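You operate a simulated robot arm through the tools that you are given. There is no shell and no other tool. Be economical: measure what you need, move in short steps, check, and stop when the job is done.

You are at the controls of a simulated robot arm. One attempt, no reset.

JOB
Take the orange block and leave it on the top of the end bench. Take the steel block and leave it on top of the blue crate lid. Fetch the white slab and set it on the top of the drying bench. Do these in any order.

The check looks at the end state, three seconds after you hand in, the way a careful person would. Anything else that was tipped, shoved, dropped, spilled or broken makes it a failure. A push-on lid holds only when it is set on centred and level and pressed home; a screw cap is set on level and turned clockwise until tight.

ROBOT AND FRAMES
A 7-joint arm with a vacuum gripper on a trunk, on a base that drives. Base frame: it is fixed to the floor where the robot stands at the start and does not move with it; the origin is under the middle of the robot, x ahead of it, y to its left, z up. Lengths are in m, angles in degrees, forces in N, time in s.
With the tool pointing down near the work surface it reaches from about 0.14 to 0.82 m from the robot's upright axis, wherever it stands. Its first joint turns from -166.0 to 166.0 degrees. Places, roughly: blue crate lid [-1, -3, 1]; steel block (14x7x4 cm) [0.7, -0.4, 0.9]; top of the drying bench [-2.8, -3.1, 0.6]; top of the end bench [0.5, -1.3, 0.9]; white slab [-1.5, -1.25, 1]. Payload 1.88 kg.
Tool frame: the origin (TCP) lies in the middle of the cups' lips, and z points out of the cups. The gripper has 1 cup of 0.032 m across, covering 0.032 by 0.032 m (tool x, y); the bellows give 0.014 m. With the vacuum on, a cup seals on a smooth face that it is pressed against (1 to 4 N); it does not hold porous or soft things. The pull reaches 41 N.
Orientation is that of the tool frame in the base frame, as a unit quaternion [w, x, y, z]. With the cups facing straight down, the tool's x points along the base's -x, its y along +y and its z along -z.

CONTROLS
- The arm moves only by the tool move_arm. Its argument "steps" is a list of rows, each an object of numbers (a shift or turn left out is 0, a gripper value left out holds the last): "dx", "dy", "dz": the shift along the base's x, y, z in m; "ax", "ay", "az": the turn, a rotation vector about the base's x, y, z in degrees; "vac": the vacuum: 1 switches it on, 0 off. In form: [{"dx": .., "dy": .., "dz": .., "ax": .., "ay": .., "az": .., "vac": ..}, ...]. A call has 1 to 12 rows; each row is the pose to reach, as a shift and turn from the pose commanded when the call began. Rows are played at 5 a second. More than 0.05 m and 8.6 degrees between two rows, or a gripper value outside its range, and nothing of the call is played. A pose out of reach is approached as far as the arm can. The call stops where the force on the tool passes 40 N (or 10 N more than at its start, if that is more) or the arm is blocked; 0.2 s more then pass. The pull builds up within a second once a cup has sealed. Time passes only in rows, and 0.2 s behind the last, so rows that repeat a pose give it time. The reply holds the time, the measured pose of the TCP, the force on the tool along the base axes and the pull of the vacuum, in the units named above and with some noise, with the torque about the TCP (base axes, N m) and any sound that the robot's microphone picked up.
- Cameras (640 x 400 px; columns grow to the right, rows downward): "scene" is now at [0.0167, 0.1183, 1.5668]; the picture's right is [-0.54, -0.84, 0.00], its down [-0.57, 0.37, -0.73] and it looks along [0.62, -0.40, -0.68] (base axes); focal length 249 px, centre (320, 200). "wrist" rides on the gripper at [0.082, 0.014, -0.216] in the tool frame; the picture's right is [-0.17, 0.99, 0.00], its down [-0.91, -0.15, -0.38] and it looks along [-0.37, -0.06, 0.93] (tool axes); focal length 243 px, centre (320, 200). There is no depth. A picture from a camera that has moved, and an enlarged one, comes with that camera's place and axes in the base frame and with its lens. The place of the scene camera against the robot may be out by one fixed shift of up to 0.012 m in any direction.
- grab_frame(camera): a new picture of that camera. It takes no simulated time.
- raise_lower(by): slides the trunk up (or, below 0, down) by that many m; the arm and the scene camera ride with it, the base frame stays. It gives what a move gives, with no picture.
- base_move(legs): drives the robot by 1 to 6 legs, each [ahead, left, turn to the left] in m, m and degrees, along the robot's own axes; the way and the turn of a leg run together, so that a leg with both is an arc; at most 1.5 m and 180 degrees a leg. The arm and the cameras ride along, it lands a little off, and it stops where it bumps. It gives what a move gives.
- aim_head(pan, tilt): turns the head with the scene camera to pan (to the left, within 155 degrees either way) and tilt (down, from -29 to 69), counted from straight ahead of the robot. It gives what a move gives.
- close_up(camera, box): a new picture of the part [left, top, right, bottom] of that camera's present view, enlarged. It takes no simulated time.
- close_job(): hands the job in; it is judged then, once.

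Go step by step. Nothing tells you exact positions but the pictures and the camera data: compare them with the known pose of the tool, close in by small moves and look again before you grip or let go. The budget is 165 turns and 120 pictures, counting those below and the enlarged ones. Unless the task says otherwise, let go and move clear before handing in.

The tools are called after "Request:" as a command line: name --argument value ..., lists and objects as JSON in quotes. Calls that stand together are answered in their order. move_arm: Moves the arm, as the interface text tells. Its arguments: {"type":"object","properties":{"steps":{"type":"array","items":{"type":"object","properties":{"dx":{"type":"number"},"dy":{"type":"number"},"dz":{"type":"number"},"ax":{"type":"number"},"ay":{"type":"number"},"az":{"type":"number"},"vac":{"type":"number"}}}}},"required":["steps"]} The other tools are called the same way: raise_lower (by) slides the trunk up or down; base_move (legs) drives the base; aim_head (pan, tilt) turns the head that bears the scene camera; grab_frame (camera) takes a picture; close_up (camera, box) takes an enlarged picture of a part of a camera's view; close_job () hands the job in.

At the start:

```text
t: 0.0
eef_pos: [0.3608, -0.3111, 1.1286]
tcp_rot: [0.0, -0.001, 1.0, 0.0]
ft_force: [-0.1, 0.0, -0.5]
wrist_torque: [0.01, -0.03, 0.01]
pull: 0.0
trunk travel left (down, up): [-0.525, 0.065]
robot x, y, heading: [0.0005, -0.0026, -0.0]
head pan, tilt: [-33.0, 42.8]
```

scene: 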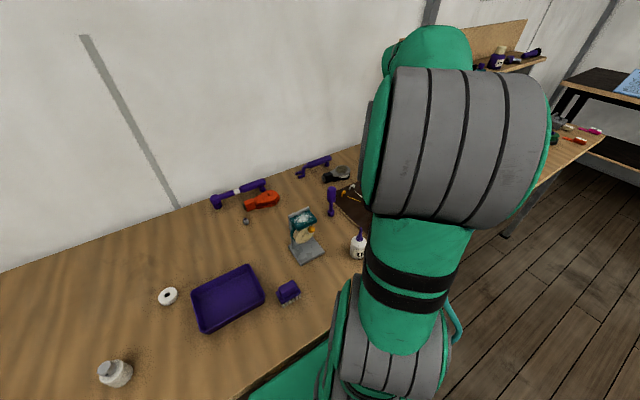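
wrist: 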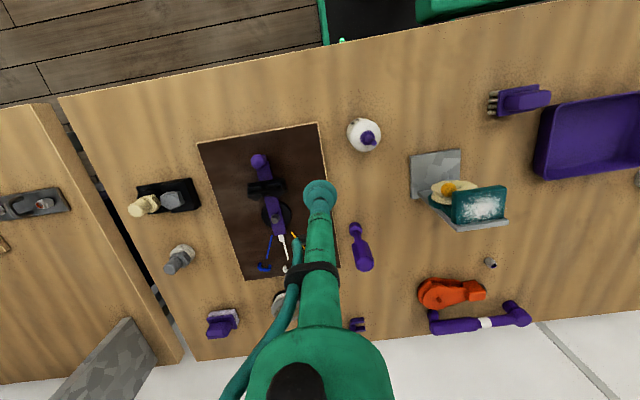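

I see a workbench with many items, and the arm blocks part of the scene view. I'll turn the head to look to the right for the steel block, the end bench and the orange block.

Request:
aim_head --pan -75 --tilt 35

Request:
grab_frame --camera "scene"

Request:
aim_head --pan -130 --tilt 25

Request:
grab_frame --camera "scene"

```text
t: 1.1
eef_pos: [0.3617, -0.312, 1.129]
tcp_rot: [0.0, -0.001, 1.0, 0.0]
ft_force: [0.2, 0.2, 1.0]
wrist_torque: [0.01, -0.02, -0.01]
pull: 0.1
trunk travel left (down, up): [-0.525, 0.065]
robot x, y, heading: [0.0009, 0.0004, -0.2]
head pan, tilt: [-75.0, 35.0]
```

```text
117 pictures are left
camera scene: at [-0.0301, 0.0785, 1.5784], right [-0.97, -0.26, 0.0], down [-0.15, 0.55, -0.82], along [0.21, -0.79, -0.57], focal length 249 px, centre (320, 200)
```

scene: 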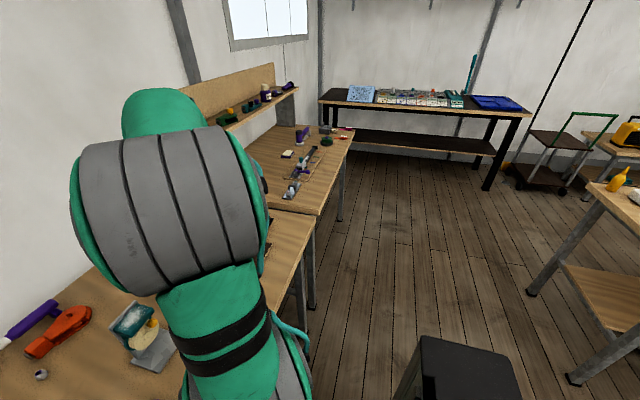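

```text
t: 2.3
eef_pos: [0.3614, -0.3121, 1.1282]
tcp_rot: [-0.001, 0.0, 1.0, 0.0]
ft_force: [-0.1, 0.0, 0.8]
wrist_torque: [0.01, -0.03, 0.03]
pull: 0.0
trunk travel left (down, up): [-0.525, 0.065]
robot x, y, heading: [-0.004, 0.0001, -0.2]
head pan, tilt: [-130.0, 25.0]
```

```text
116 pictures are left
camera scene: at [-0.1122, 0.0929, 1.5941], right [-0.77, 0.64, 0.0], down [0.27, 0.32, -0.91], along [-0.58, -0.69, -0.42], focal length 249 px, centre (320, 200)
```

scene: 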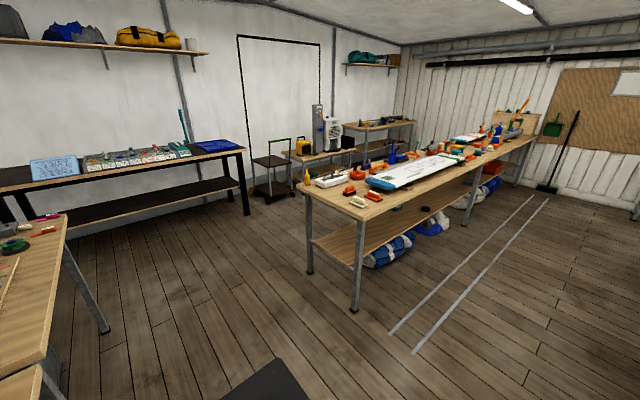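

The end bench is the next one along, the island holds white and orange things, and the blue crate is on the far table. I'll zoom in on these.

Request:
close_up --camera "scene" --box '[280, 110, 540, 270]'

Request:
close_up --camera "scene" --box '[150, 90, 390, 240]'

Request:
aim_head --pan -60 --tilt 35

Request:
close_up --camera "wrist" --box '[0, 130, 340, 400]'

```text
2.46 times, centred on (410, 190) of scene
camera zoom: at [-0.1122, 0.0929, 1.5941], right [-0.77, 0.64, 0.0], down [0.27, 0.32, -0.91], along [-0.58, -0.69, -0.42], focal length 614 px, centre (98, 225)
```

zoom: 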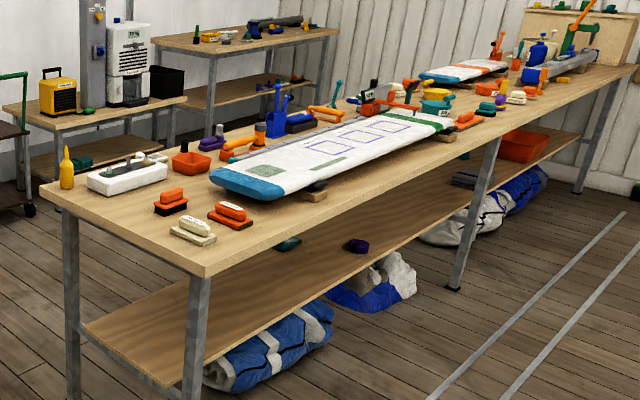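

```text
2.67 times, centred on (270, 165) of scene
camera zoom: at [-0.1122, 0.0929, 1.5941], right [-0.77, 0.64, 0.0], down [0.27, 0.32, -0.91], along [-0.58, -0.69, -0.42], focal length 665 px, centre (453, 293)
```

zoom: 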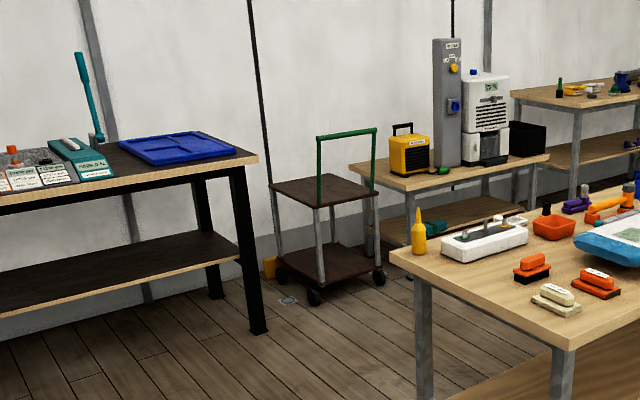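

```text
t: 3.7
eef_pos: [0.3612, -0.3117, 1.1286]
tcp_rot: [-0.001, 0.0, 1.0, 0.0]
ft_force: [0.3, -1.6, 0.3]
wrist_torque: [-0.02, 0.03, 0.01]
pull: 0.0
trunk travel left (down, up): [-0.525, 0.065]
robot x, y, heading: [-0.0012, -0.001, 0.1]
head pan, tilt: [-60.0, 35.0]
```

```text
1.48 times, centred on (170, 265) of wrist
camera zoom: at [0.2785, -0.2989, 1.346], right [0.17, 0.99, 0.0], down [0.91, -0.15, 0.38], along [0.37, -0.06, -0.93], focal length 359 px, centre (542, 104)
```

zoom: 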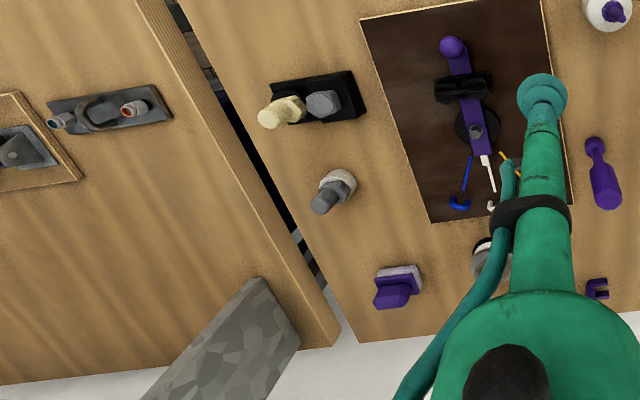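

The steel block is likely hidden by the arm. I'll swing the arm left for a clear look.

Request:
move_arm --steps '[{"dy": 0.05, "dz": 0.02}, {"dy": 0.1, "dz": 0.04}, {"dy": 0.15, "dz": 0.06}, {"dy": 0.2, "dz": 0.06}, {"dy": 0.25, "dz": 0.06}, {"dy": 0.3, "dz": 0.06}, {"dy": 0.35, "dz": 0.06}, {"dy": 0.4, "dz": 0.06}, {"dy": 0.45, "dz": 0.06}, {"dy": 0.5, "dz": 0.06}, {"dy": 0.55, "dz": 0.06}, {"dy": 0.6, "dz": 0.06}]'

Request:
aim_head --pan -45 --tilt 38

Request:
grab_frame --camera "scene"

Request:
grab_frame --camera "wrist"

```text
refused: row 1 steps farther than a row can; nothing moved
```

```text
t: 4.5
eef_pos: [0.3616, -0.3126, 1.1292]
tcp_rot: [0.0, 0.0, 1.0, 0.0]
ft_force: [-0.1, 0.4, 0.5]
wrist_torque: [-0.01, 0.0, 0.01]
pull: 0.0
trunk travel left (down, up): [-0.525, 0.065]
robot x, y, heading: [0.0028, 0.0015, -0.2]
head pan, tilt: [-45.0, 38.0]
```

```text
112 pictures are left
camera scene: at [0.008, 0.1024, 1.5738], right [-0.71, -0.71, 0.0], down [-0.43, 0.44, -0.79], along [0.56, -0.56, -0.62], focal length 249 px, centre (320, 200)
```

scene: 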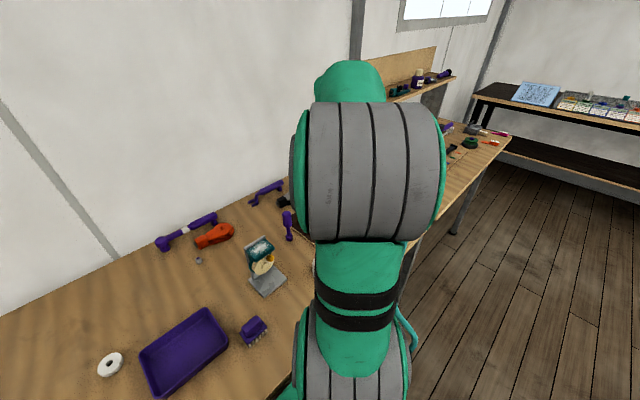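

```text
111 pictures are left
camera wrist: at [0.2785, -0.2989, 1.346], right [0.17, 0.99, 0.0], down [0.91, -0.15, 0.38], along [0.37, -0.06, -0.93], focal length 243 px, centre (320, 200)
```

wrist: 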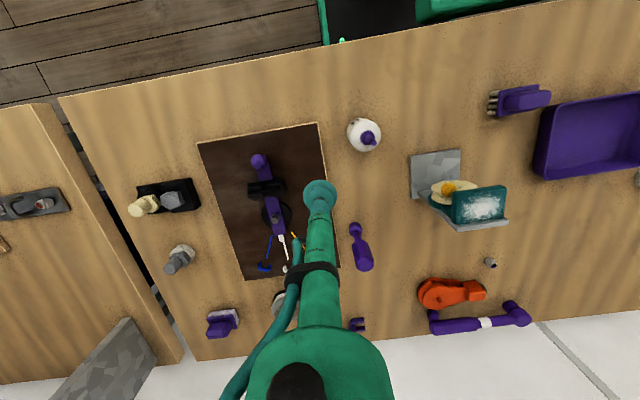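

The step was too long, so I'll repeat it with shorter rows.

Request:
move_arm --steps '[{"dz": 0.045}, {"dy": 0.045, "dz": 0.06}, {"dy": 0.09, "dz": 0.06}, {"dy": 0.135, "dz": 0.06}, {"dy": 0.18, "dz": 0.06}, {"dy": 0.225, "dz": 0.06}, {"dy": 0.27, "dz": 0.06}, {"dy": 0.315, "dz": 0.06}, {"dy": 0.36, "dz": 0.06}, {"dy": 0.405, "dz": 0.06}, {"dy": 0.45, "dz": 0.06}, {"dy": 0.495, "dz": 0.06}]'

Request:
grab_frame --camera "scene"

Request:
grab_frame --camera "wrist"

```text
t: 7.1
eef_pos: [0.3608, 0.1832, 1.1871]
tcp_rot: [0.001, 0.0, 1.0, -0.001]
ft_force: [0.4, -0.1, 0.4]
wrist_torque: [0.03, 0.02, -0.03]
pull: 0.0
trunk travel left (down, up): [-0.525, 0.065]
robot x, y, heading: [0.0007, -0.0009, 0.3]
head pan, tilt: [-45.0, 38.0]
```

```text
110 pictures are left
camera scene: at [0.0081, 0.1026, 1.5738], right [-0.71, -0.71, 0.0], down [-0.44, 0.44, -0.79], along [0.56, -0.56, -0.62], focal length 249 px, centre (320, 200)
```

scene: 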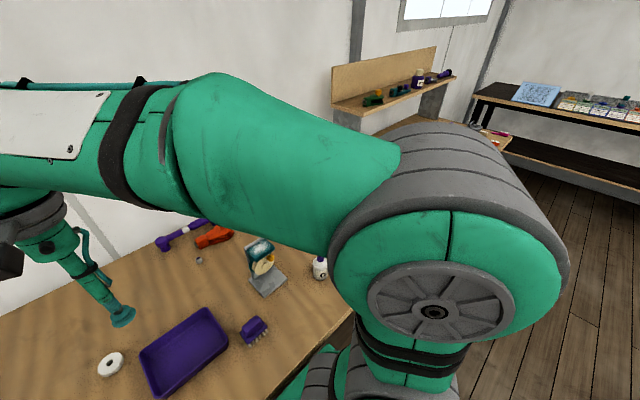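

```text
109 pictures are left
camera wrist: at [0.2777, 0.1963, 1.4042], right [0.17, 0.99, 0.0], down [0.91, -0.15, 0.37], along [0.37, -0.06, -0.93], focal length 243 px, centre (320, 200)
```

wrist: 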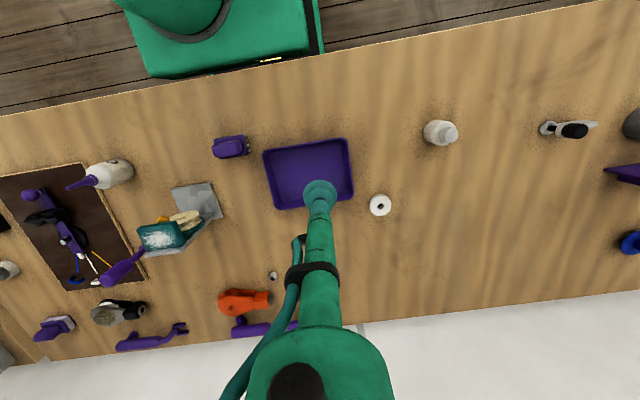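

Near (0.7,-0.4) is a grey thing at pixel (118,312). I'll zoom in there and on the bracketed thing.

Request:
close_up --camera "wrist" --box '[0, 150, 240, 400]'

Request:
close_up --camera "scene" --box '[320, 20, 560, 170]'

```text
1.60 times, centred on (120, 275) of wrist
camera zoom: at [0.2777, 0.1963, 1.4042], right [0.17, 0.99, 0.0], down [0.91, -0.15, 0.37], along [0.37, -0.06, -0.93], focal length 388 px, centre (640, 80)
```

zoom: 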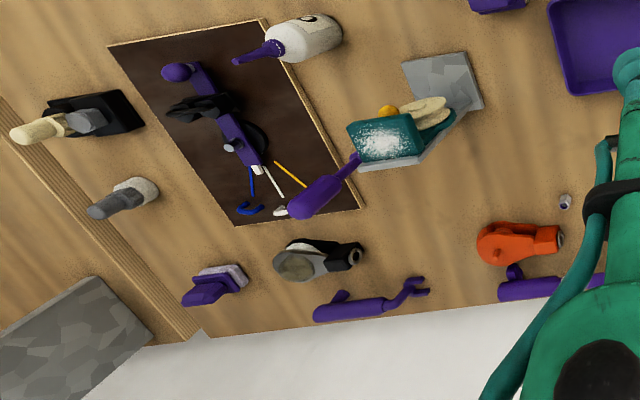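

```text
2.67 times, centred on (440, 95) of scene
camera zoom: at [0.0081, 0.1026, 1.5738], right [-0.71, -0.71, 0.0], down [-0.44, 0.44, -0.79], along [0.56, -0.56, -0.62], focal length 665 px, centre (0, 480)
```

zoom: 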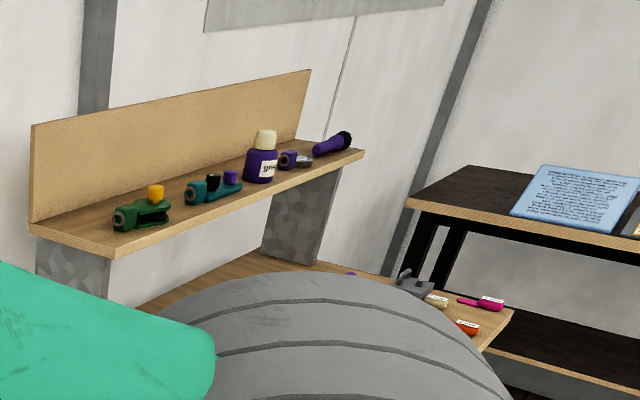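

The thing at about (0.705,-0.445) matches the steel block's listed place. I'll bring the wrist camera nearer with the arm not in line.

Request:
move_arm --steps '[{"dx": 0.02, "dy": -0.04}, {"dx": 0.04, "dy": -0.08}, {"dx": 0.06, "dy": -0.12}, {"dx": 0.08, "dy": -0.16}, {"dx": 0.1, "dy": -0.2}, {"dx": 0.12, "dy": -0.24}, {"dx": 0.14, "dy": -0.28}, {"dx": 0.16, "dy": -0.32}, {"dx": 0.18, "dy": -0.36}, {"dx": 0.18, "dy": -0.4}]'

Request:
grab_frame --camera "wrist"

Request:
close_up --camera "wrist" --box '[80, 150, 320, 320]'

```text
t: 9.3
eef_pos: [0.541, -0.2165, 1.1885]
tcp_rot: [0.0, 0.0, 1.0, 0.0]
ft_force: [-0.4, 0.3, -0.7]
wrist_torque: [-0.03, 0.03, -0.01]
pull: 0.1
trunk travel left (down, up): [-0.525, 0.065]
robot x, y, heading: [-0.0014, 0.0012, -0.1]
head pan, tilt: [-45.0, 38.0]
```

```text
106 pictures are left
camera wrist: at [0.4581, -0.2041, 1.4061], right [0.17, 0.99, 0.0], down [0.91, -0.15, 0.37], along [0.37, -0.06, -0.93], focal length 243 px, centre (320, 200)
```

wrist: 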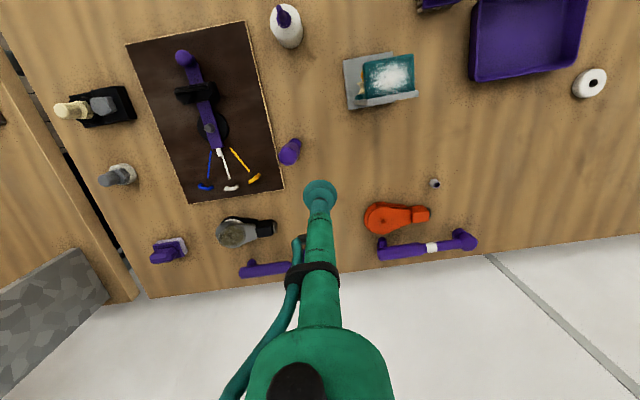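

```text
2.35 times, centred on (200, 235) of wrist
camera zoom: at [0.4581, -0.2041, 1.4061], right [0.17, 0.99, 0.0], down [0.91, -0.15, 0.37], along [0.37, -0.06, -0.93], focal length 571 px, centre (602, 118)
```

zoom: 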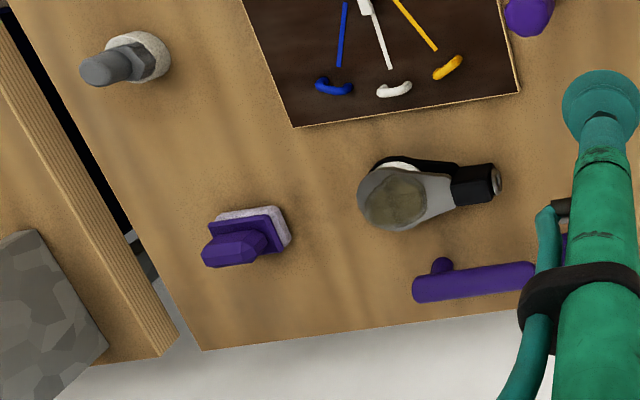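

The steel block looks like a pulley block, and a similarly shaped orange one lies at about (0.73,-0.07). Zooming in on both.

Request:
close_up --camera "wrist" --box '[340, 180, 460, 260]'

Request:
close_up --camera "wrist" --box '[190, 190, 310, 270]'

```text
5.00 times, centred on (400, 220) of wrist
camera zoom: at [0.4581, -0.2041, 1.4061], right [0.17, 0.99, 0.0], down [0.91, -0.15, 0.37], along [0.37, -0.06, -0.93], focal length 1213 px, centre (-80, 100)
```

zoom: 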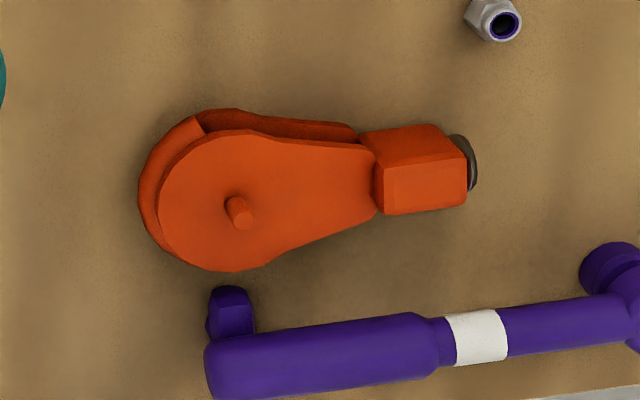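

```text
5.00 times, centred on (250, 230) of wrist
camera zoom: at [0.4581, -0.2041, 1.4061], right [0.17, 0.99, 0.0], down [0.91, -0.15, 0.37], along [0.37, -0.06, -0.93], focal length 1213 px, centre (670, 50)
```

zoom: 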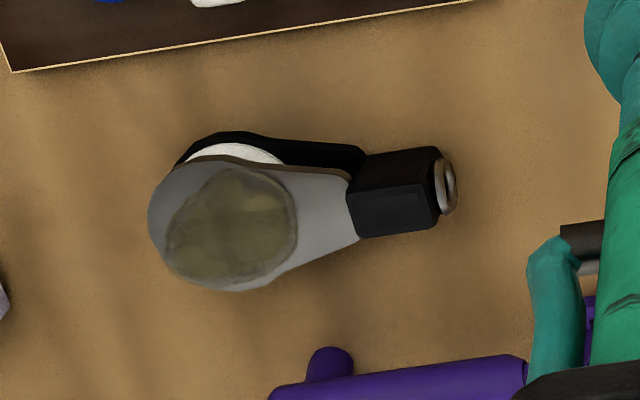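

Both are pulley blocks. I'll start with the orange one, aiming for its flat cheek between the axle pin and the swivel, at about (0.723,-0.069).

Request:
move_arm --steps '[{"dx": 0.03, "dy": 0.025, "dz": -0.02}, {"dx": 0.06, "dy": 0.05, "dz": -0.04}, {"dx": 0.09, "dy": 0.075, "dz": -0.06}, {"dx": 0.12, "dy": 0.1, "dz": -0.08}, {"dx": 0.15, "dy": 0.125, "dz": -0.1}, {"dx": 0.182, "dy": 0.1475, "dz": -0.12}, {"dx": 0.182, "dy": 0.1475, "dz": -0.15}, {"dx": 0.182, "dy": 0.1475, "dz": -0.18}]'

Request:
close_up --camera "wrist" --box '[240, 110, 400, 210]'

Request:
grab_frame --camera "scene"

```text
t: 11.1
eef_pos: [0.7231, -0.0705, 1.009]
tcp_rot: [0.001, 0.0, 1.0, 0.001]
ft_force: [-0.1, 0.4, -0.6]
wrist_torque: [0.01, -0.02, -0.03]
pull: 0.2
trunk travel left (down, up): [-0.525, 0.065]
robot x, y, heading: [0.0009, 0.0009, 0.0]
head pan, tilt: [-45.0, 38.0]
```

```text
4.00 times, centred on (320, 160) of wrist
camera zoom: at [0.6392, -0.0569, 1.2255], right [0.17, 0.99, 0.0], down [0.91, -0.15, 0.38], along [0.37, -0.06, -0.93], focal length 970 px, centre (320, 360)
```

zoom: 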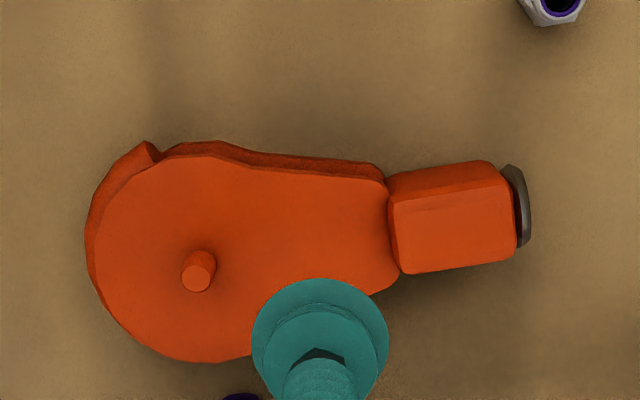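

```text
101 pictures are left
camera scene: at [0.0079, 0.1024, 1.5739], right [-0.71, -0.71, 0.0], down [-0.44, 0.44, -0.79], along [0.56, -0.56, -0.62], focal length 249 px, centre (320, 200)
```

scene: 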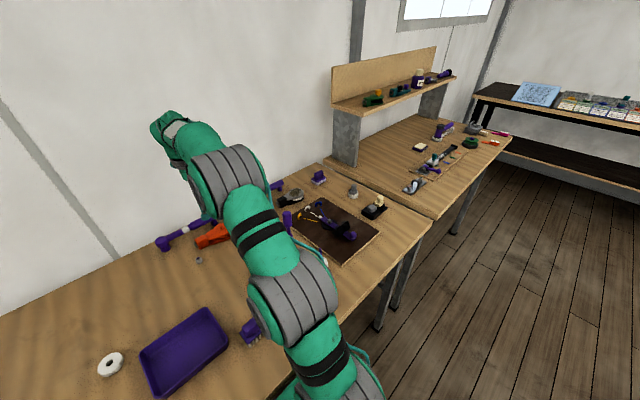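

The spot under the cup (about zoom px 320,234) lies well on the flat cheek. I'll descend with the vacuum on.

Request:
move_arm --steps '[{"dz": -0.03, "vac": 1}, {"dz": -0.06, "vac": 1}, {"dz": -0.08}, {"dz": -0.085}, {"dz": -0.09}, {"dz": -0.09}]'

```text
t: 12.5
eef_pos: [0.7235, -0.0691, 0.9239]
tcp_rot: [0.005, 0.001, 1.0, 0.0]
ft_force: [-1.1, -1.9, 31.2]
wrist_torque: [0.04, 0.04, -0.29]
pull: 40.3
trunk travel left (down, up): [-0.525, 0.065]
robot x, y, heading: [0.0, -0.0004, -0.1]
head pan, tilt: [-45.0, 38.0]
```

Sealed with strong pull. Lift the block and retract it toward the robot, then check the surroundings before driving.

Request:
move_arm --steps '[{"dz": 0.02}, {"dz": 0.06}, {"dz": 0.1}, {"dz": 0.14}, {"dz": 0.18, "dx": -0.03}, {"dz": 0.2, "dx": -0.07}, {"dz": 0.2, "dx": -0.11}, {"dz": 0.2, "dx": -0.15}, {"dz": 0.2, "dx": -0.19}, {"dz": 0.2, "dx": -0.23}, {"dz": 0.2, "dx": -0.27}]'

Request:
aim_head --pan -100 --tilt 69

Request:
grab_frame --camera "scene"

Request:
grab_frame --camera "wrist"

```text
t: 14.9
eef_pos: [0.453, -0.0718, 1.121]
tcp_rot: [0.0, -0.001, 1.0, 0.0]
ft_force: [-0.1, 0.6, -1.1]
wrist_torque: [0.04, 0.0, -0.04]
pull: 40.3
trunk travel left (down, up): [-0.525, 0.065]
robot x, y, heading: [0.0021, 0.0036, 0.2]
head pan, tilt: [-45.0, 38.0]
```

```text
t: 16.1
eef_pos: [0.4533, -0.0717, 1.1198]
tcp_rot: [0.0, 0.0, 1.0, -0.001]
ft_force: [0.3, 0.4, -2.4]
wrist_torque: [0.05, 0.0, 0.0]
pull: 40.5
trunk travel left (down, up): [-0.525, 0.065]
robot x, y, heading: [-0.0002, -0.0017, 0.0]
head pan, tilt: [-100.0, 68.8]
```

```text
100 pictures are left
camera scene: at [-0.0627, 0.1084, 1.5347], right [-0.98, 0.17, 0.0], down [0.16, 0.92, -0.36], along [-0.06, -0.36, -0.93], focal length 249 px, centre (320, 200)
```

scene: 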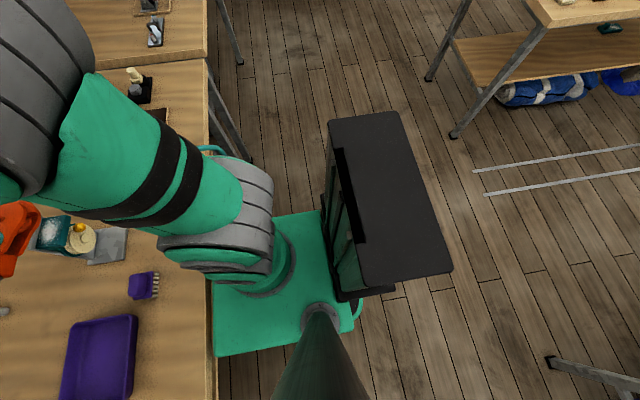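

```text
99 pictures are left
camera wrist: at [0.3706, -0.0584, 1.3376], right [0.17, 0.99, 0.0], down [0.91, -0.15, 0.38], along [0.37, -0.06, -0.93], focal length 243 px, centre (320, 200)
```

wrist: 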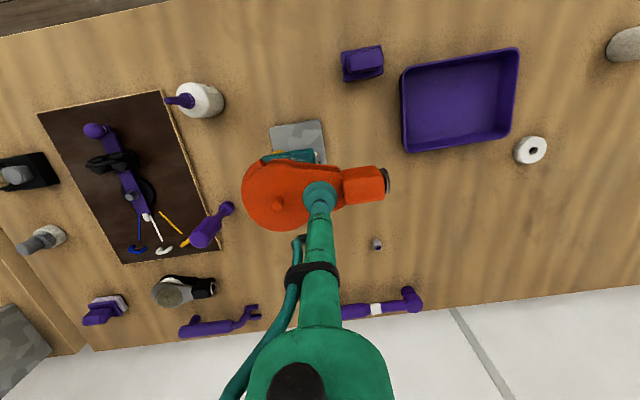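

The black cabinet behind my base may be part of the robot. I'll test with a tiny drive to the right and look again.

Request:
base_move --legs '[[0, -0.06, 0]]'

Request:
grab_frame --camera "scene"

```text
t: 17.1
eef_pos: [0.4537, -0.1331, 1.1206]
tcp_rot: [-0.001, 0.0, 1.0, 0.0]
ft_force: [-0.4, -0.1, -2.0]
wrist_torque: [0.05, -0.01, 0.02]
pull: 40.7
trunk travel left (down, up): [-0.525, 0.065]
robot x, y, heading: [-0.002, -0.0603, -0.1]
head pan, tilt: [-100.0, 68.8]
```

```text
98 pictures are left
camera scene: at [-0.0627, 0.0472, 1.5347], right [-0.98, 0.17, 0.0], down [0.16, 0.92, -0.36], along [-0.06, -0.36, -0.93], focal length 249 px, centre (320, 200)
```

scene: 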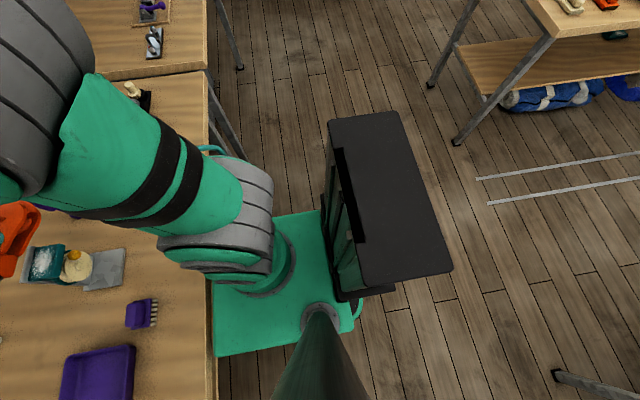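

The cabinet rides with me, so it's part of the robot. I'll drive right along the benches to the end bench.

Request:
base_move --legs '[[0, -0.65, 0]]'

Request:
aim_head --pan -45 --tilt 45

Request:
grab_frame --camera "scene"

Request:
grab_frame --camera "wrist"

```text
t: 19.5
eef_pos: [0.4445, -0.4556, 1.1203]
tcp_rot: [0.0, -0.03, 1.0, 0.0]
ft_force: [0.4, 0.2, -1.8]
wrist_torque: [0.05, -0.02, 0.01]
pull: 40.8
trunk travel left (down, up): [-0.525, 0.065]
robot x, y, heading: [-0.0167, -0.4109, 3.0]
head pan, tilt: [-100.0, 68.8]
stopped in leg 1: the robot was blocked; the commanded pose is now the measured one
```

```text
t: 20.8
eef_pos: [0.4445, -0.4561, 1.12]
tcp_rot: [0.0, -0.03, 1.0, 0.0]
ft_force: [0.1, 0.4, -2.1]
wrist_torque: [0.08, -0.03, -0.01]
pull: 40.5
trunk travel left (down, up): [-0.525, 0.065]
robot x, y, heading: [-0.0141, -0.4118, 3.5]
head pan, tilt: [-45.0, 45.0]
```

```text
97 pictures are left
camera scene: at [-0.0146, -0.3063, 1.5635], right [-0.66, -0.75, 0.0], down [-0.53, 0.47, -0.71], along [0.53, -0.47, -0.71], focal length 249 px, centre (320, 200)
```

scene: 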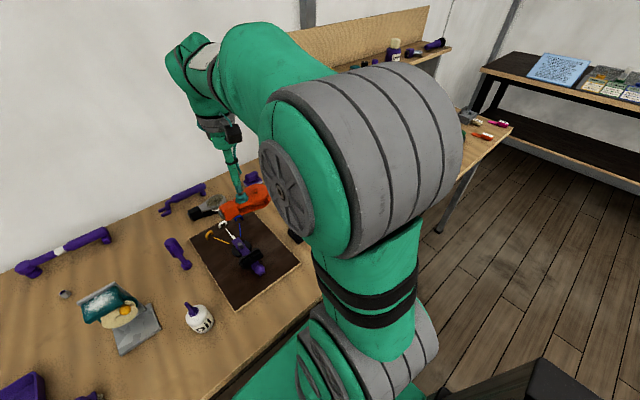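

```text
96 pictures are left
camera wrist: at [0.3601, -0.4479, 1.3379], right [0.11, 0.99, 0.0], down [0.92, -0.1, 0.38], along [0.37, -0.04, -0.93], focal length 243 px, centre (320, 200)
```

wrist: 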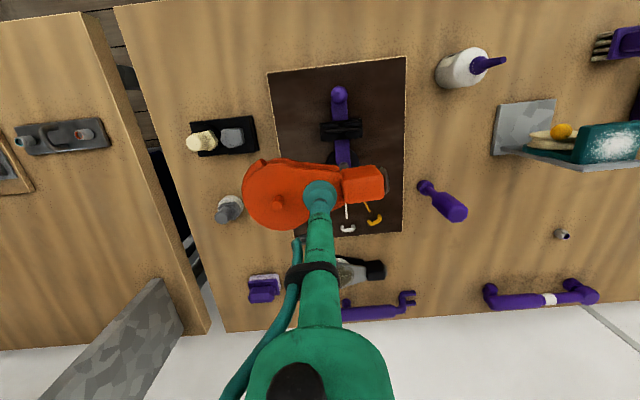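

The base bumped a bench leg. I'll back off, straighten, retreat a bit from the bench, then go right.

Request:
base_move --legs '[[-0.02, 0.04, 0], [-0.15, 0, -3.5], [0, -0.45, 0]]'

Request:
grab_frame --camera "scene"

Request:
grab_frame --camera "wrist"

```text
t: 25.0
eef_pos: [0.2688, -0.9013, 1.12]
tcp_rot: [0.002, -0.001, 1.0, 0.0]
ft_force: [0.6, -0.3, -1.3]
wrist_torque: [0.04, 0.01, -0.03]
pull: 40.6
trunk travel left (down, up): [-0.525, 0.065]
robot x, y, heading: [-0.1836, -0.8312, 0.1]
head pan, tilt: [-45.0, 45.0]
```

```text
95 pictures are left
camera scene: at [-0.1802, -0.7247, 1.5636], right [-0.71, -0.71, 0.0], down [-0.5, 0.5, -0.71], along [0.5, -0.5, -0.71], focal length 249 px, centre (320, 200)
```

scene: 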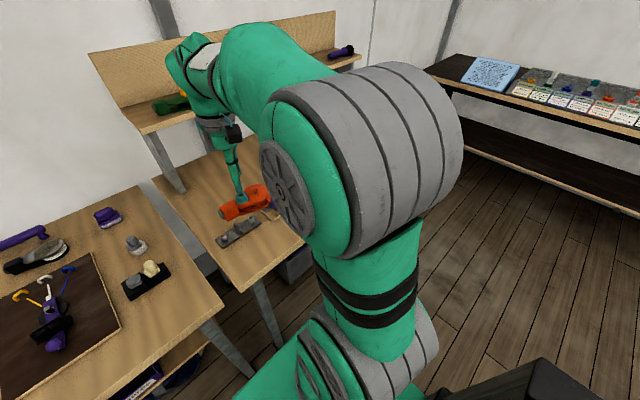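

```text
94 pictures are left
camera wrist: at [0.1856, -0.8883, 1.3379], right [0.16, 0.99, 0.0], down [0.91, -0.15, 0.38], along [0.37, -0.06, -0.93], focal length 243 px, centre (320, 200)
```

wrist: 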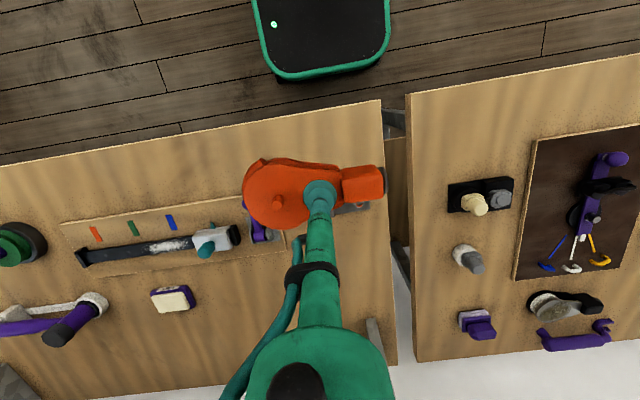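

The free spot is on the end bench behind the mat, around (0.6,-1.08). I'll drive a little further right so it's straight ahead and look again.

Request:
base_move --legs '[[0, -0.38, 0], [0.08, 0, 0]]'

Request:
grab_frame --camera "wrist"

```text
t: 28.0
eef_pos: [0.3505, -1.2807, 1.121]
tcp_rot: [0.0, -0.002, 1.0, 0.0]
ft_force: [0.2, 0.3, -2.6]
wrist_torque: [0.03, 0.01, 0.0]
pull: 40.6
trunk travel left (down, up): [-0.525, 0.065]
robot x, y, heading: [-0.1015, -1.2115, -0.0]
head pan, tilt: [-45.0, 45.0]
```

```text
93 pictures are left
camera wrist: at [0.2677, -1.2682, 1.3376], right [0.16, 0.99, 0.0], down [0.91, -0.15, 0.37], along [0.37, -0.06, -0.93], focal length 243 px, centre (320, 200)
```

wrist: 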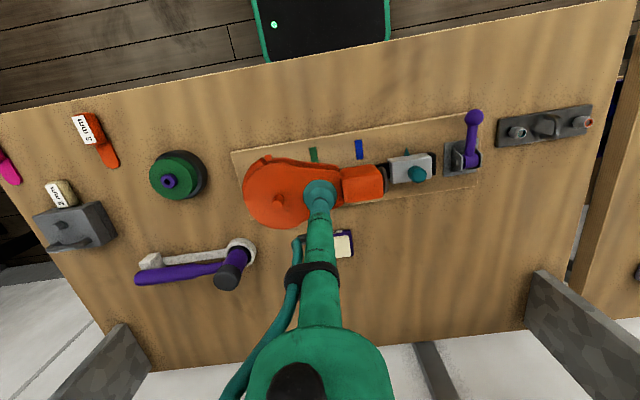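

Clear patch around (0.57,-1.06), behind the mat and before the shelf. Moving there and lowering.

Request:
move_arm --steps '[{"dx": 0.035, "dy": 0.03}, {"dx": 0.07, "dy": 0.06}, {"dx": 0.1, "dy": 0.09}, {"dx": 0.13, "dy": 0.12}, {"dx": 0.16, "dy": 0.15}, {"dx": 0.19, "dy": 0.18}, {"dx": 0.22, "dy": 0.21}, {"dx": 0.22, "dy": 0.22, "dz": -0.04}, {"dx": 0.22, "dy": 0.22, "dz": -0.08}, {"dx": 0.22, "dy": 0.22, "dz": -0.12}]'

Request:
grab_frame --camera "wrist"

Request:
aim_head --pan 10 --tilt 38

Request:
grab_frame --camera "scene"

```text
t: 30.2
eef_pos: [0.5684, -1.0612, 0.9993]
tcp_rot: [0.0, -0.001, 1.0, 0.0]
ft_force: [-0.4, -0.1, -1.3]
wrist_torque: [0.03, -0.02, -0.01]
pull: 41.3
trunk travel left (down, up): [-0.525, 0.065]
robot x, y, heading: [-0.1045, -1.211, 0.3]
head pan, tilt: [-45.0, 45.0]
```

```text
92 pictures are left
camera wrist: at [0.4867, -1.0485, 1.2165], right [0.16, 0.99, 0.0], down [0.91, -0.15, 0.37], along [0.37, -0.06, -0.93], focal length 243 px, centre (320, 200)
```

wrist: 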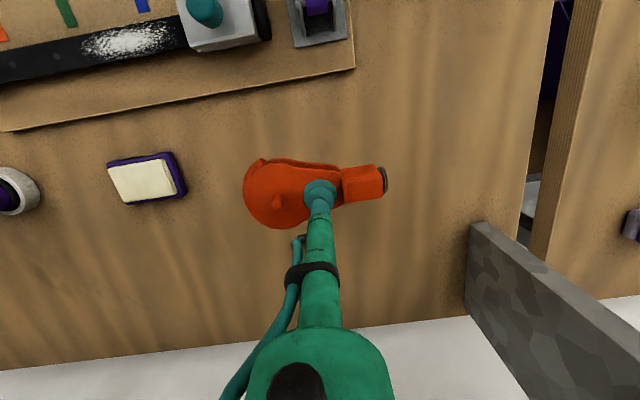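

```text
t: 31.5
eef_pos: [0.5699, -1.0606, 1.0]
tcp_rot: [0.0, -0.002, 1.0, 0.0]
ft_force: [-0.5, -0.2, -1.0]
wrist_torque: [0.01, -0.05, -0.01]
pull: 40.8
trunk travel left (down, up): [-0.525, 0.065]
robot x, y, heading: [-0.1042, -1.2113, 0.2]
head pan, tilt: [10.0, 38.0]
```

```text
91 pictures are left
camera scene: at [-0.0715, -1.0329, 1.5738], right [0.18, -0.98, 0.0], down [-0.61, -0.11, -0.79], along [0.78, 0.14, -0.62], focal length 249 px, centre (320, 200)
```

scene: 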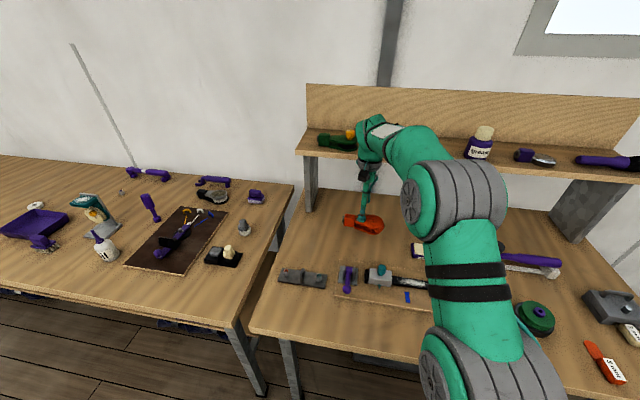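

The spot is clear. Lowering until the block meets the bench.

Request:
move_arm --steps '[{"dz": -0.03}, {"dz": -0.055}, {"dz": -0.062}, {"dz": -0.066}, {"dz": -0.066}]'

```text
t: 32.7
eef_pos: [0.5697, -1.0609, 0.9337]
tcp_rot: [0.0, -0.001, 1.0, 0.0]
ft_force: [-0.1, 0.2, -2.0]
wrist_torque: [0.01, 0.03, 0.01]
pull: 40.5
trunk travel left (down, up): [-0.525, 0.065]
robot x, y, heading: [-0.11, -1.2095, -0.1]
head pan, tilt: [10.0, 38.0]
```

Request:
move_arm --steps '[{"dz": -0.003}, {"dz": -0.006}, {"dz": -0.006}]'

```text
t: 33.5
eef_pos: [0.5699, -1.0606, 0.9288]
tcp_rot: [0.002, -0.001, 1.0, 0.001]
ft_force: [-1.6, 0.1, 8.9]
wrist_torque: [-0.06, 0.05, 0.01]
pull: 40.6
trunk travel left (down, up): [-0.525, 0.065]
robot x, y, heading: [-0.1056, -1.2115, 0.1]
head pan, tilt: [10.0, 38.0]
```

The block has touched down, so I'll release the vacuum, wait, and rise.

Request:
move_arm --steps '[{"vac": 0, "dz": 0.001}, {"dz": 0.002}, {"dz": 0.002}, {"dz": 0.002}, {"dz": 0.005}, {"dz": 0.03}, {"dz": 0.07}, {"dz": 0.11}, {"dz": 0.15}, {"dz": 0.19}, {"dz": 0.2, "dx": -0.04}, {"dz": 0.2, "dx": -0.08}]'

Request:
grab_frame --camera "wrist"

```text
t: 36.1
eef_pos: [0.4898, -1.0597, 1.1269]
tcp_rot: [0.001, -0.002, 1.0, 0.0]
ft_force: [-0.3, 0.0, 0.5]
wrist_torque: [-0.03, 0.02, -0.01]
pull: 0.0
trunk travel left (down, up): [-0.525, 0.065]
robot x, y, heading: [-0.102, -1.2143, 0.1]
head pan, tilt: [10.0, 38.0]
```

```text
90 pictures are left
camera wrist: at [0.4066, -1.0474, 1.344], right [0.16, 0.99, 0.0], down [0.91, -0.15, 0.38], along [0.37, -0.06, -0.93], focal length 243 px, centre (320, 200)
```

wrist: 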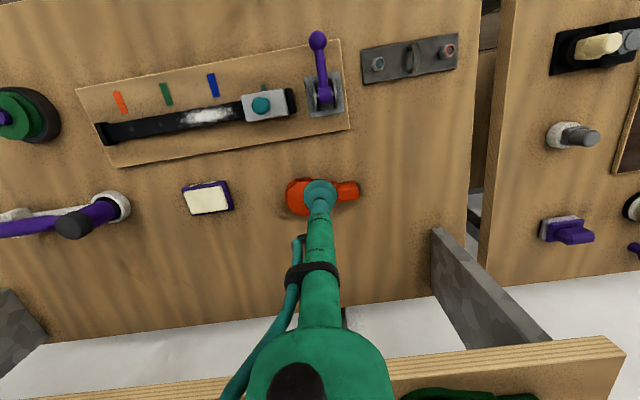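

Orange block is down flat. Now back to the steel block: reverse, drive left, and move forward beside the first bench.

Request:
base_move --legs '[[-0.1, 0, 0], [0, 0.93, 0], [0.2, 0, 0]]'

Request:
grab_frame --camera "wrist"

```text
t: 42.8
eef_pos: [0.5836, -0.1491, 1.126]
tcp_rot: [0.0, -0.004, 1.0, 0.0]
ft_force: [-0.3, -0.4, -0.6]
wrist_torque: [0.0, -0.01, -0.01]
pull: 0.1
trunk travel left (down, up): [-0.525, 0.065]
robot x, y, heading: [-0.0088, -0.3002, 0.3]
head pan, tilt: [10.0, 38.0]
```

```text
89 pictures are left
camera wrist: at [0.5014, -0.1381, 1.3432], right [0.16, 0.99, 0.0], down [0.92, -0.15, 0.37], along [0.37, -0.06, -0.93], focal length 243 px, centre (320, 200)
```

wrist: 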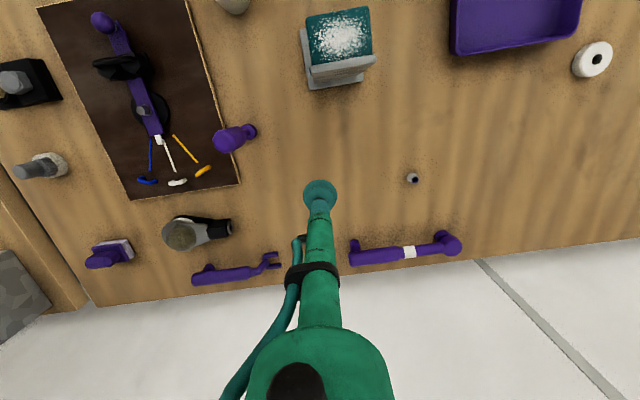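

Approach above the steel block to inspect its top closely.

Request:
move_arm --steps '[{"dx": 0.03, "dy": -0.04}, {"dx": 0.06, "dy": -0.08}, {"dx": 0.08, "dy": -0.12}, {"dx": 0.1, "dy": -0.16}, {"dx": 0.12, "dy": -0.2, "dz": -0.02}, {"dx": 0.122, "dy": -0.24, "dz": -0.05}, {"dx": 0.122, "dy": -0.262, "dz": -0.08}, {"dx": 0.122, "dy": -0.262, "dz": -0.11}]'

Request:
close_up --camera "wrist" --box '[240, 110, 400, 210]'

```text
t: 44.6
eef_pos: [0.7032, -0.4132, 1.015]
tcp_rot: [-0.001, -0.003, 1.0, 0.001]
ft_force: [-0.4, -0.1, -0.6]
wrist_torque: [0.03, 0.01, 0.02]
pull: 0.1
trunk travel left (down, up): [-0.525, 0.065]
robot x, y, heading: [-0.0088, -0.3057, 0.3]
head pan, tilt: [10.0, 38.0]
```

```text
4.00 times, centred on (320, 160) of wrist
camera zoom: at [0.6209, -0.3996, 1.2325], right [0.16, 0.99, 0.0], down [0.92, -0.15, 0.37], along [0.37, -0.06, -0.93], focal length 970 px, centre (320, 360)
```

zoom: 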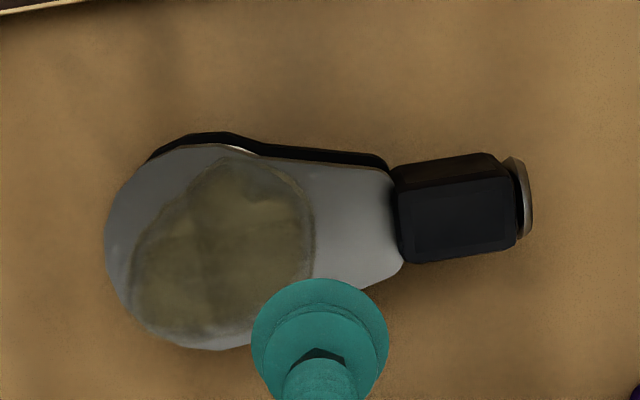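

There's a crusty patch on the cheek, so the cup needs the clean strip between it and the black swivel. I'll shift over it and look from lower.

Request:
move_arm --steps '[{"dx": -0.006, "dy": 0.0115, "dz": -0.02}, {"dx": -0.006, "dy": 0.0115, "dz": -0.05}, {"dx": -0.006, "dy": 0.0115, "dz": -0.07}]'

Request:
close_up --camera "wrist" --box '[256, 140, 384, 220]'

```text
t: 45.4
eef_pos: [0.6986, -0.4021, 0.9453]
tcp_rot: [0.0, -0.003, 1.0, 0.0]
ft_force: [1.0, -1.5, 0.4]
wrist_torque: [-0.01, 0.04, -0.02]
pull: 0.1
trunk travel left (down, up): [-0.525, 0.065]
robot x, y, heading: [-0.0084, -0.3062, 0.2]
head pan, tilt: [10.0, 38.0]
```

```text
5.00 times, centred on (320, 180) of wrist
camera zoom: at [0.6161, -0.3892, 1.1627], right [0.16, 0.99, 0.0], down [0.92, -0.15, 0.37], along [0.37, -0.06, -0.93], focal length 1213 px, centre (320, 300)
```

zoom: 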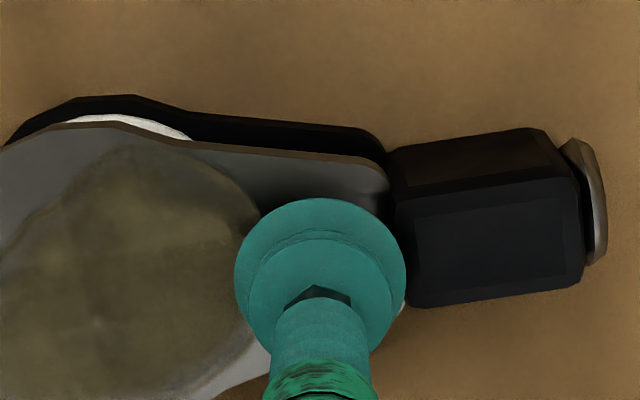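

The cup nearly covers the clean strip. I'll try a gentle press with vacuum here.

Request:
move_arm --steps '[{"dy": 0.001, "dz": -0.01, "vac": 1}, {"dy": 0.001, "dz": -0.016}, {"dy": 0.001, "dz": -0.019}, {"dy": 0.001, "dz": -0.019}, {"dy": 0.001, "dz": -0.019}]'

```text
t: 46.6
eef_pos: [0.6995, -0.3996, 0.9277]
tcp_rot: [0.0, -0.005, 1.0, 0.0]
ft_force: [0.0, -2.0, 4.1]
wrist_torque: [0.09, 0.04, -0.03]
pull: 0.0
trunk travel left (down, up): [-0.525, 0.065]
robot x, y, heading: [-0.0084, -0.3052, 0.7]
head pan, tilt: [10.0, 38.0]
```

No seal yet; press a little more.

Request:
move_arm --steps '[{"dz": -0.004}, {"dz": -0.004}, {"dz": -0.007}, {"dz": -0.007}, {"dz": -0.007}]'

Request:
close_up --camera "wrist" --box '[256, 140, 384, 220]'

```text
t: 47.8
eef_pos: [0.6996, -0.3999, 0.9219]
tcp_rot: [0.001, -0.004, 1.0, 0.0]
ft_force: [0.1, -1.8, 11.5]
wrist_torque: [0.21, -0.02, 0.0]
pull: 0.1
trunk travel left (down, up): [-0.525, 0.065]
robot x, y, heading: [-0.0087, -0.3007, 0.4]
head pan, tilt: [10.0, 38.0]
```

```text
5.00 times, centred on (320, 180) of wrist
camera zoom: at [0.6167, -0.3877, 1.1385], right [0.16, 0.99, 0.0], down [0.91, -0.15, 0.38], along [0.37, -0.06, -0.93], focal length 1213 px, centre (320, 300)
```

zoom: 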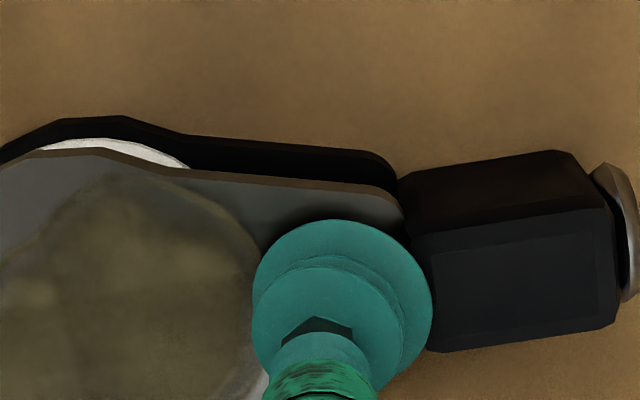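

The torque shows the cup riding on the swivel cube. Shifting about 4 mm away from it and trying again.

Request:
move_arm --steps '[{"dz": 0.015}, {"dz": 0.015, "dy": -0.004}, {"dz": 0.004, "dy": -0.004}, {"dz": 0.0, "dy": -0.004}, {"dz": -0.002, "dy": -0.004}, {"dz": -0.002, "dy": -0.004}, {"dz": -0.002, "dy": -0.004}]'

```text
t: 49.4
eef_pos: [0.6999, -0.4041, 0.922]
tcp_rot: [0.002, -0.003, 1.0, -0.001]
ft_force: [2.4, 4.3, 29.3]
wrist_torque: [0.13, 0.04, -0.13]
pull: 40.8
trunk travel left (down, up): [-0.525, 0.065]
robot x, y, heading: [-0.0053, -0.3024, 0.5]
head pan, tilt: [10.0, 38.0]
```

It sealed with full pull. Lifting and checking.

Request:
move_arm --steps '[{"dz": 0.015}, {"dz": 0.04}, {"dz": 0.08}, {"dz": 0.12}, {"dz": 0.16}, {"dz": 0.18, "dx": -0.04}, {"dz": 0.18, "dx": -0.08}, {"dz": 0.18, "dx": -0.12}, {"dz": 0.18, "dx": -0.16}, {"dz": 0.18, "dx": -0.2}, {"dz": 0.18, "dx": -0.24}]'

Request:
grab_frame --camera "wrist"

```text
t: 51.8
eef_pos: [0.4593, -0.4017, 1.0981]
tcp_rot: [0.001, -0.004, 1.0, 0.0]
ft_force: [-0.6, 0.0, -2.1]
wrist_torque: [0.13, 0.02, -0.03]
pull: 40.5
trunk travel left (down, up): [-0.525, 0.065]
robot x, y, heading: [-0.0084, -0.3031, 0.2]
head pan, tilt: [10.0, 38.0]
```

```text
85 pictures are left
camera wrist: at [0.3766, -0.3887, 1.3154], right [0.16, 0.99, 0.0], down [0.92, -0.15, 0.37], along [0.37, -0.06, -0.93], focal length 243 px, centre (320, 200)
```

wrist: 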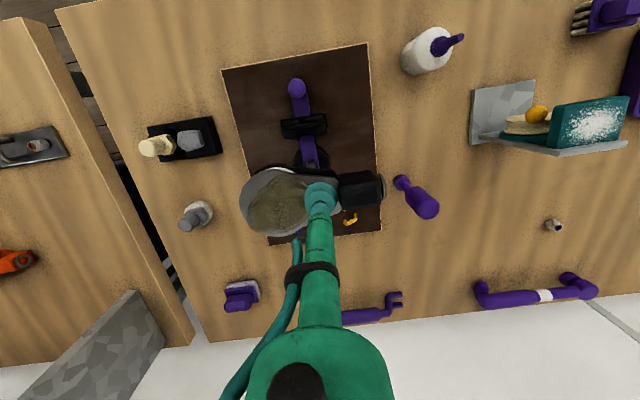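

The block is held. Now I'll back away, drive right down the aisle, turn to face the rear table and take a look.

Request:
base_move --legs '[[-0.35, 0, 0], [0, -1.5, 0]]'

Request:
aim_head --pan -110 --tilt 35

Request:
grab_frame --camera "scene"

```text
t: 61.2
eef_pos: [0.1324, -1.9007, 1.0993]
tcp_rot: [0.001, -0.015, 1.0, 0.0]
ft_force: [0.9, 0.8, -3.1]
wrist_torque: [0.07, -0.03, -0.03]
pull: 40.3
trunk travel left (down, up): [-0.525, 0.065]
robot x, y, heading: [-0.3397, -1.8131, 1.8]
head pan, tilt: [10.0, 38.0]
```

```text
t: 63.2
eef_pos: [0.1332, -1.9013, 1.0986]
tcp_rot: [0.0, -0.015, 1.0, 0.0]
ft_force: [0.2, 0.0, -2.7]
wrist_torque: [0.08, 0.02, 0.03]
pull: 40.4
trunk travel left (down, up): [-0.525, 0.065]
robot x, y, heading: [-0.3371, -1.8174, 1.7]
head pan, tilt: [-110.0, 35.0]
```

```text
84 pictures are left
camera scene: at [-0.424, -1.7378, 1.5784], right [-0.95, 0.31, 0.0], down [0.18, 0.55, -0.82], along [-0.26, -0.78, -0.57], focal length 249 px, centre (320, 200)
```

scene: 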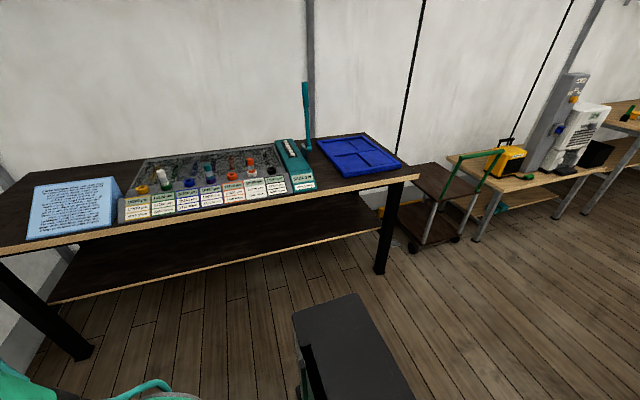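

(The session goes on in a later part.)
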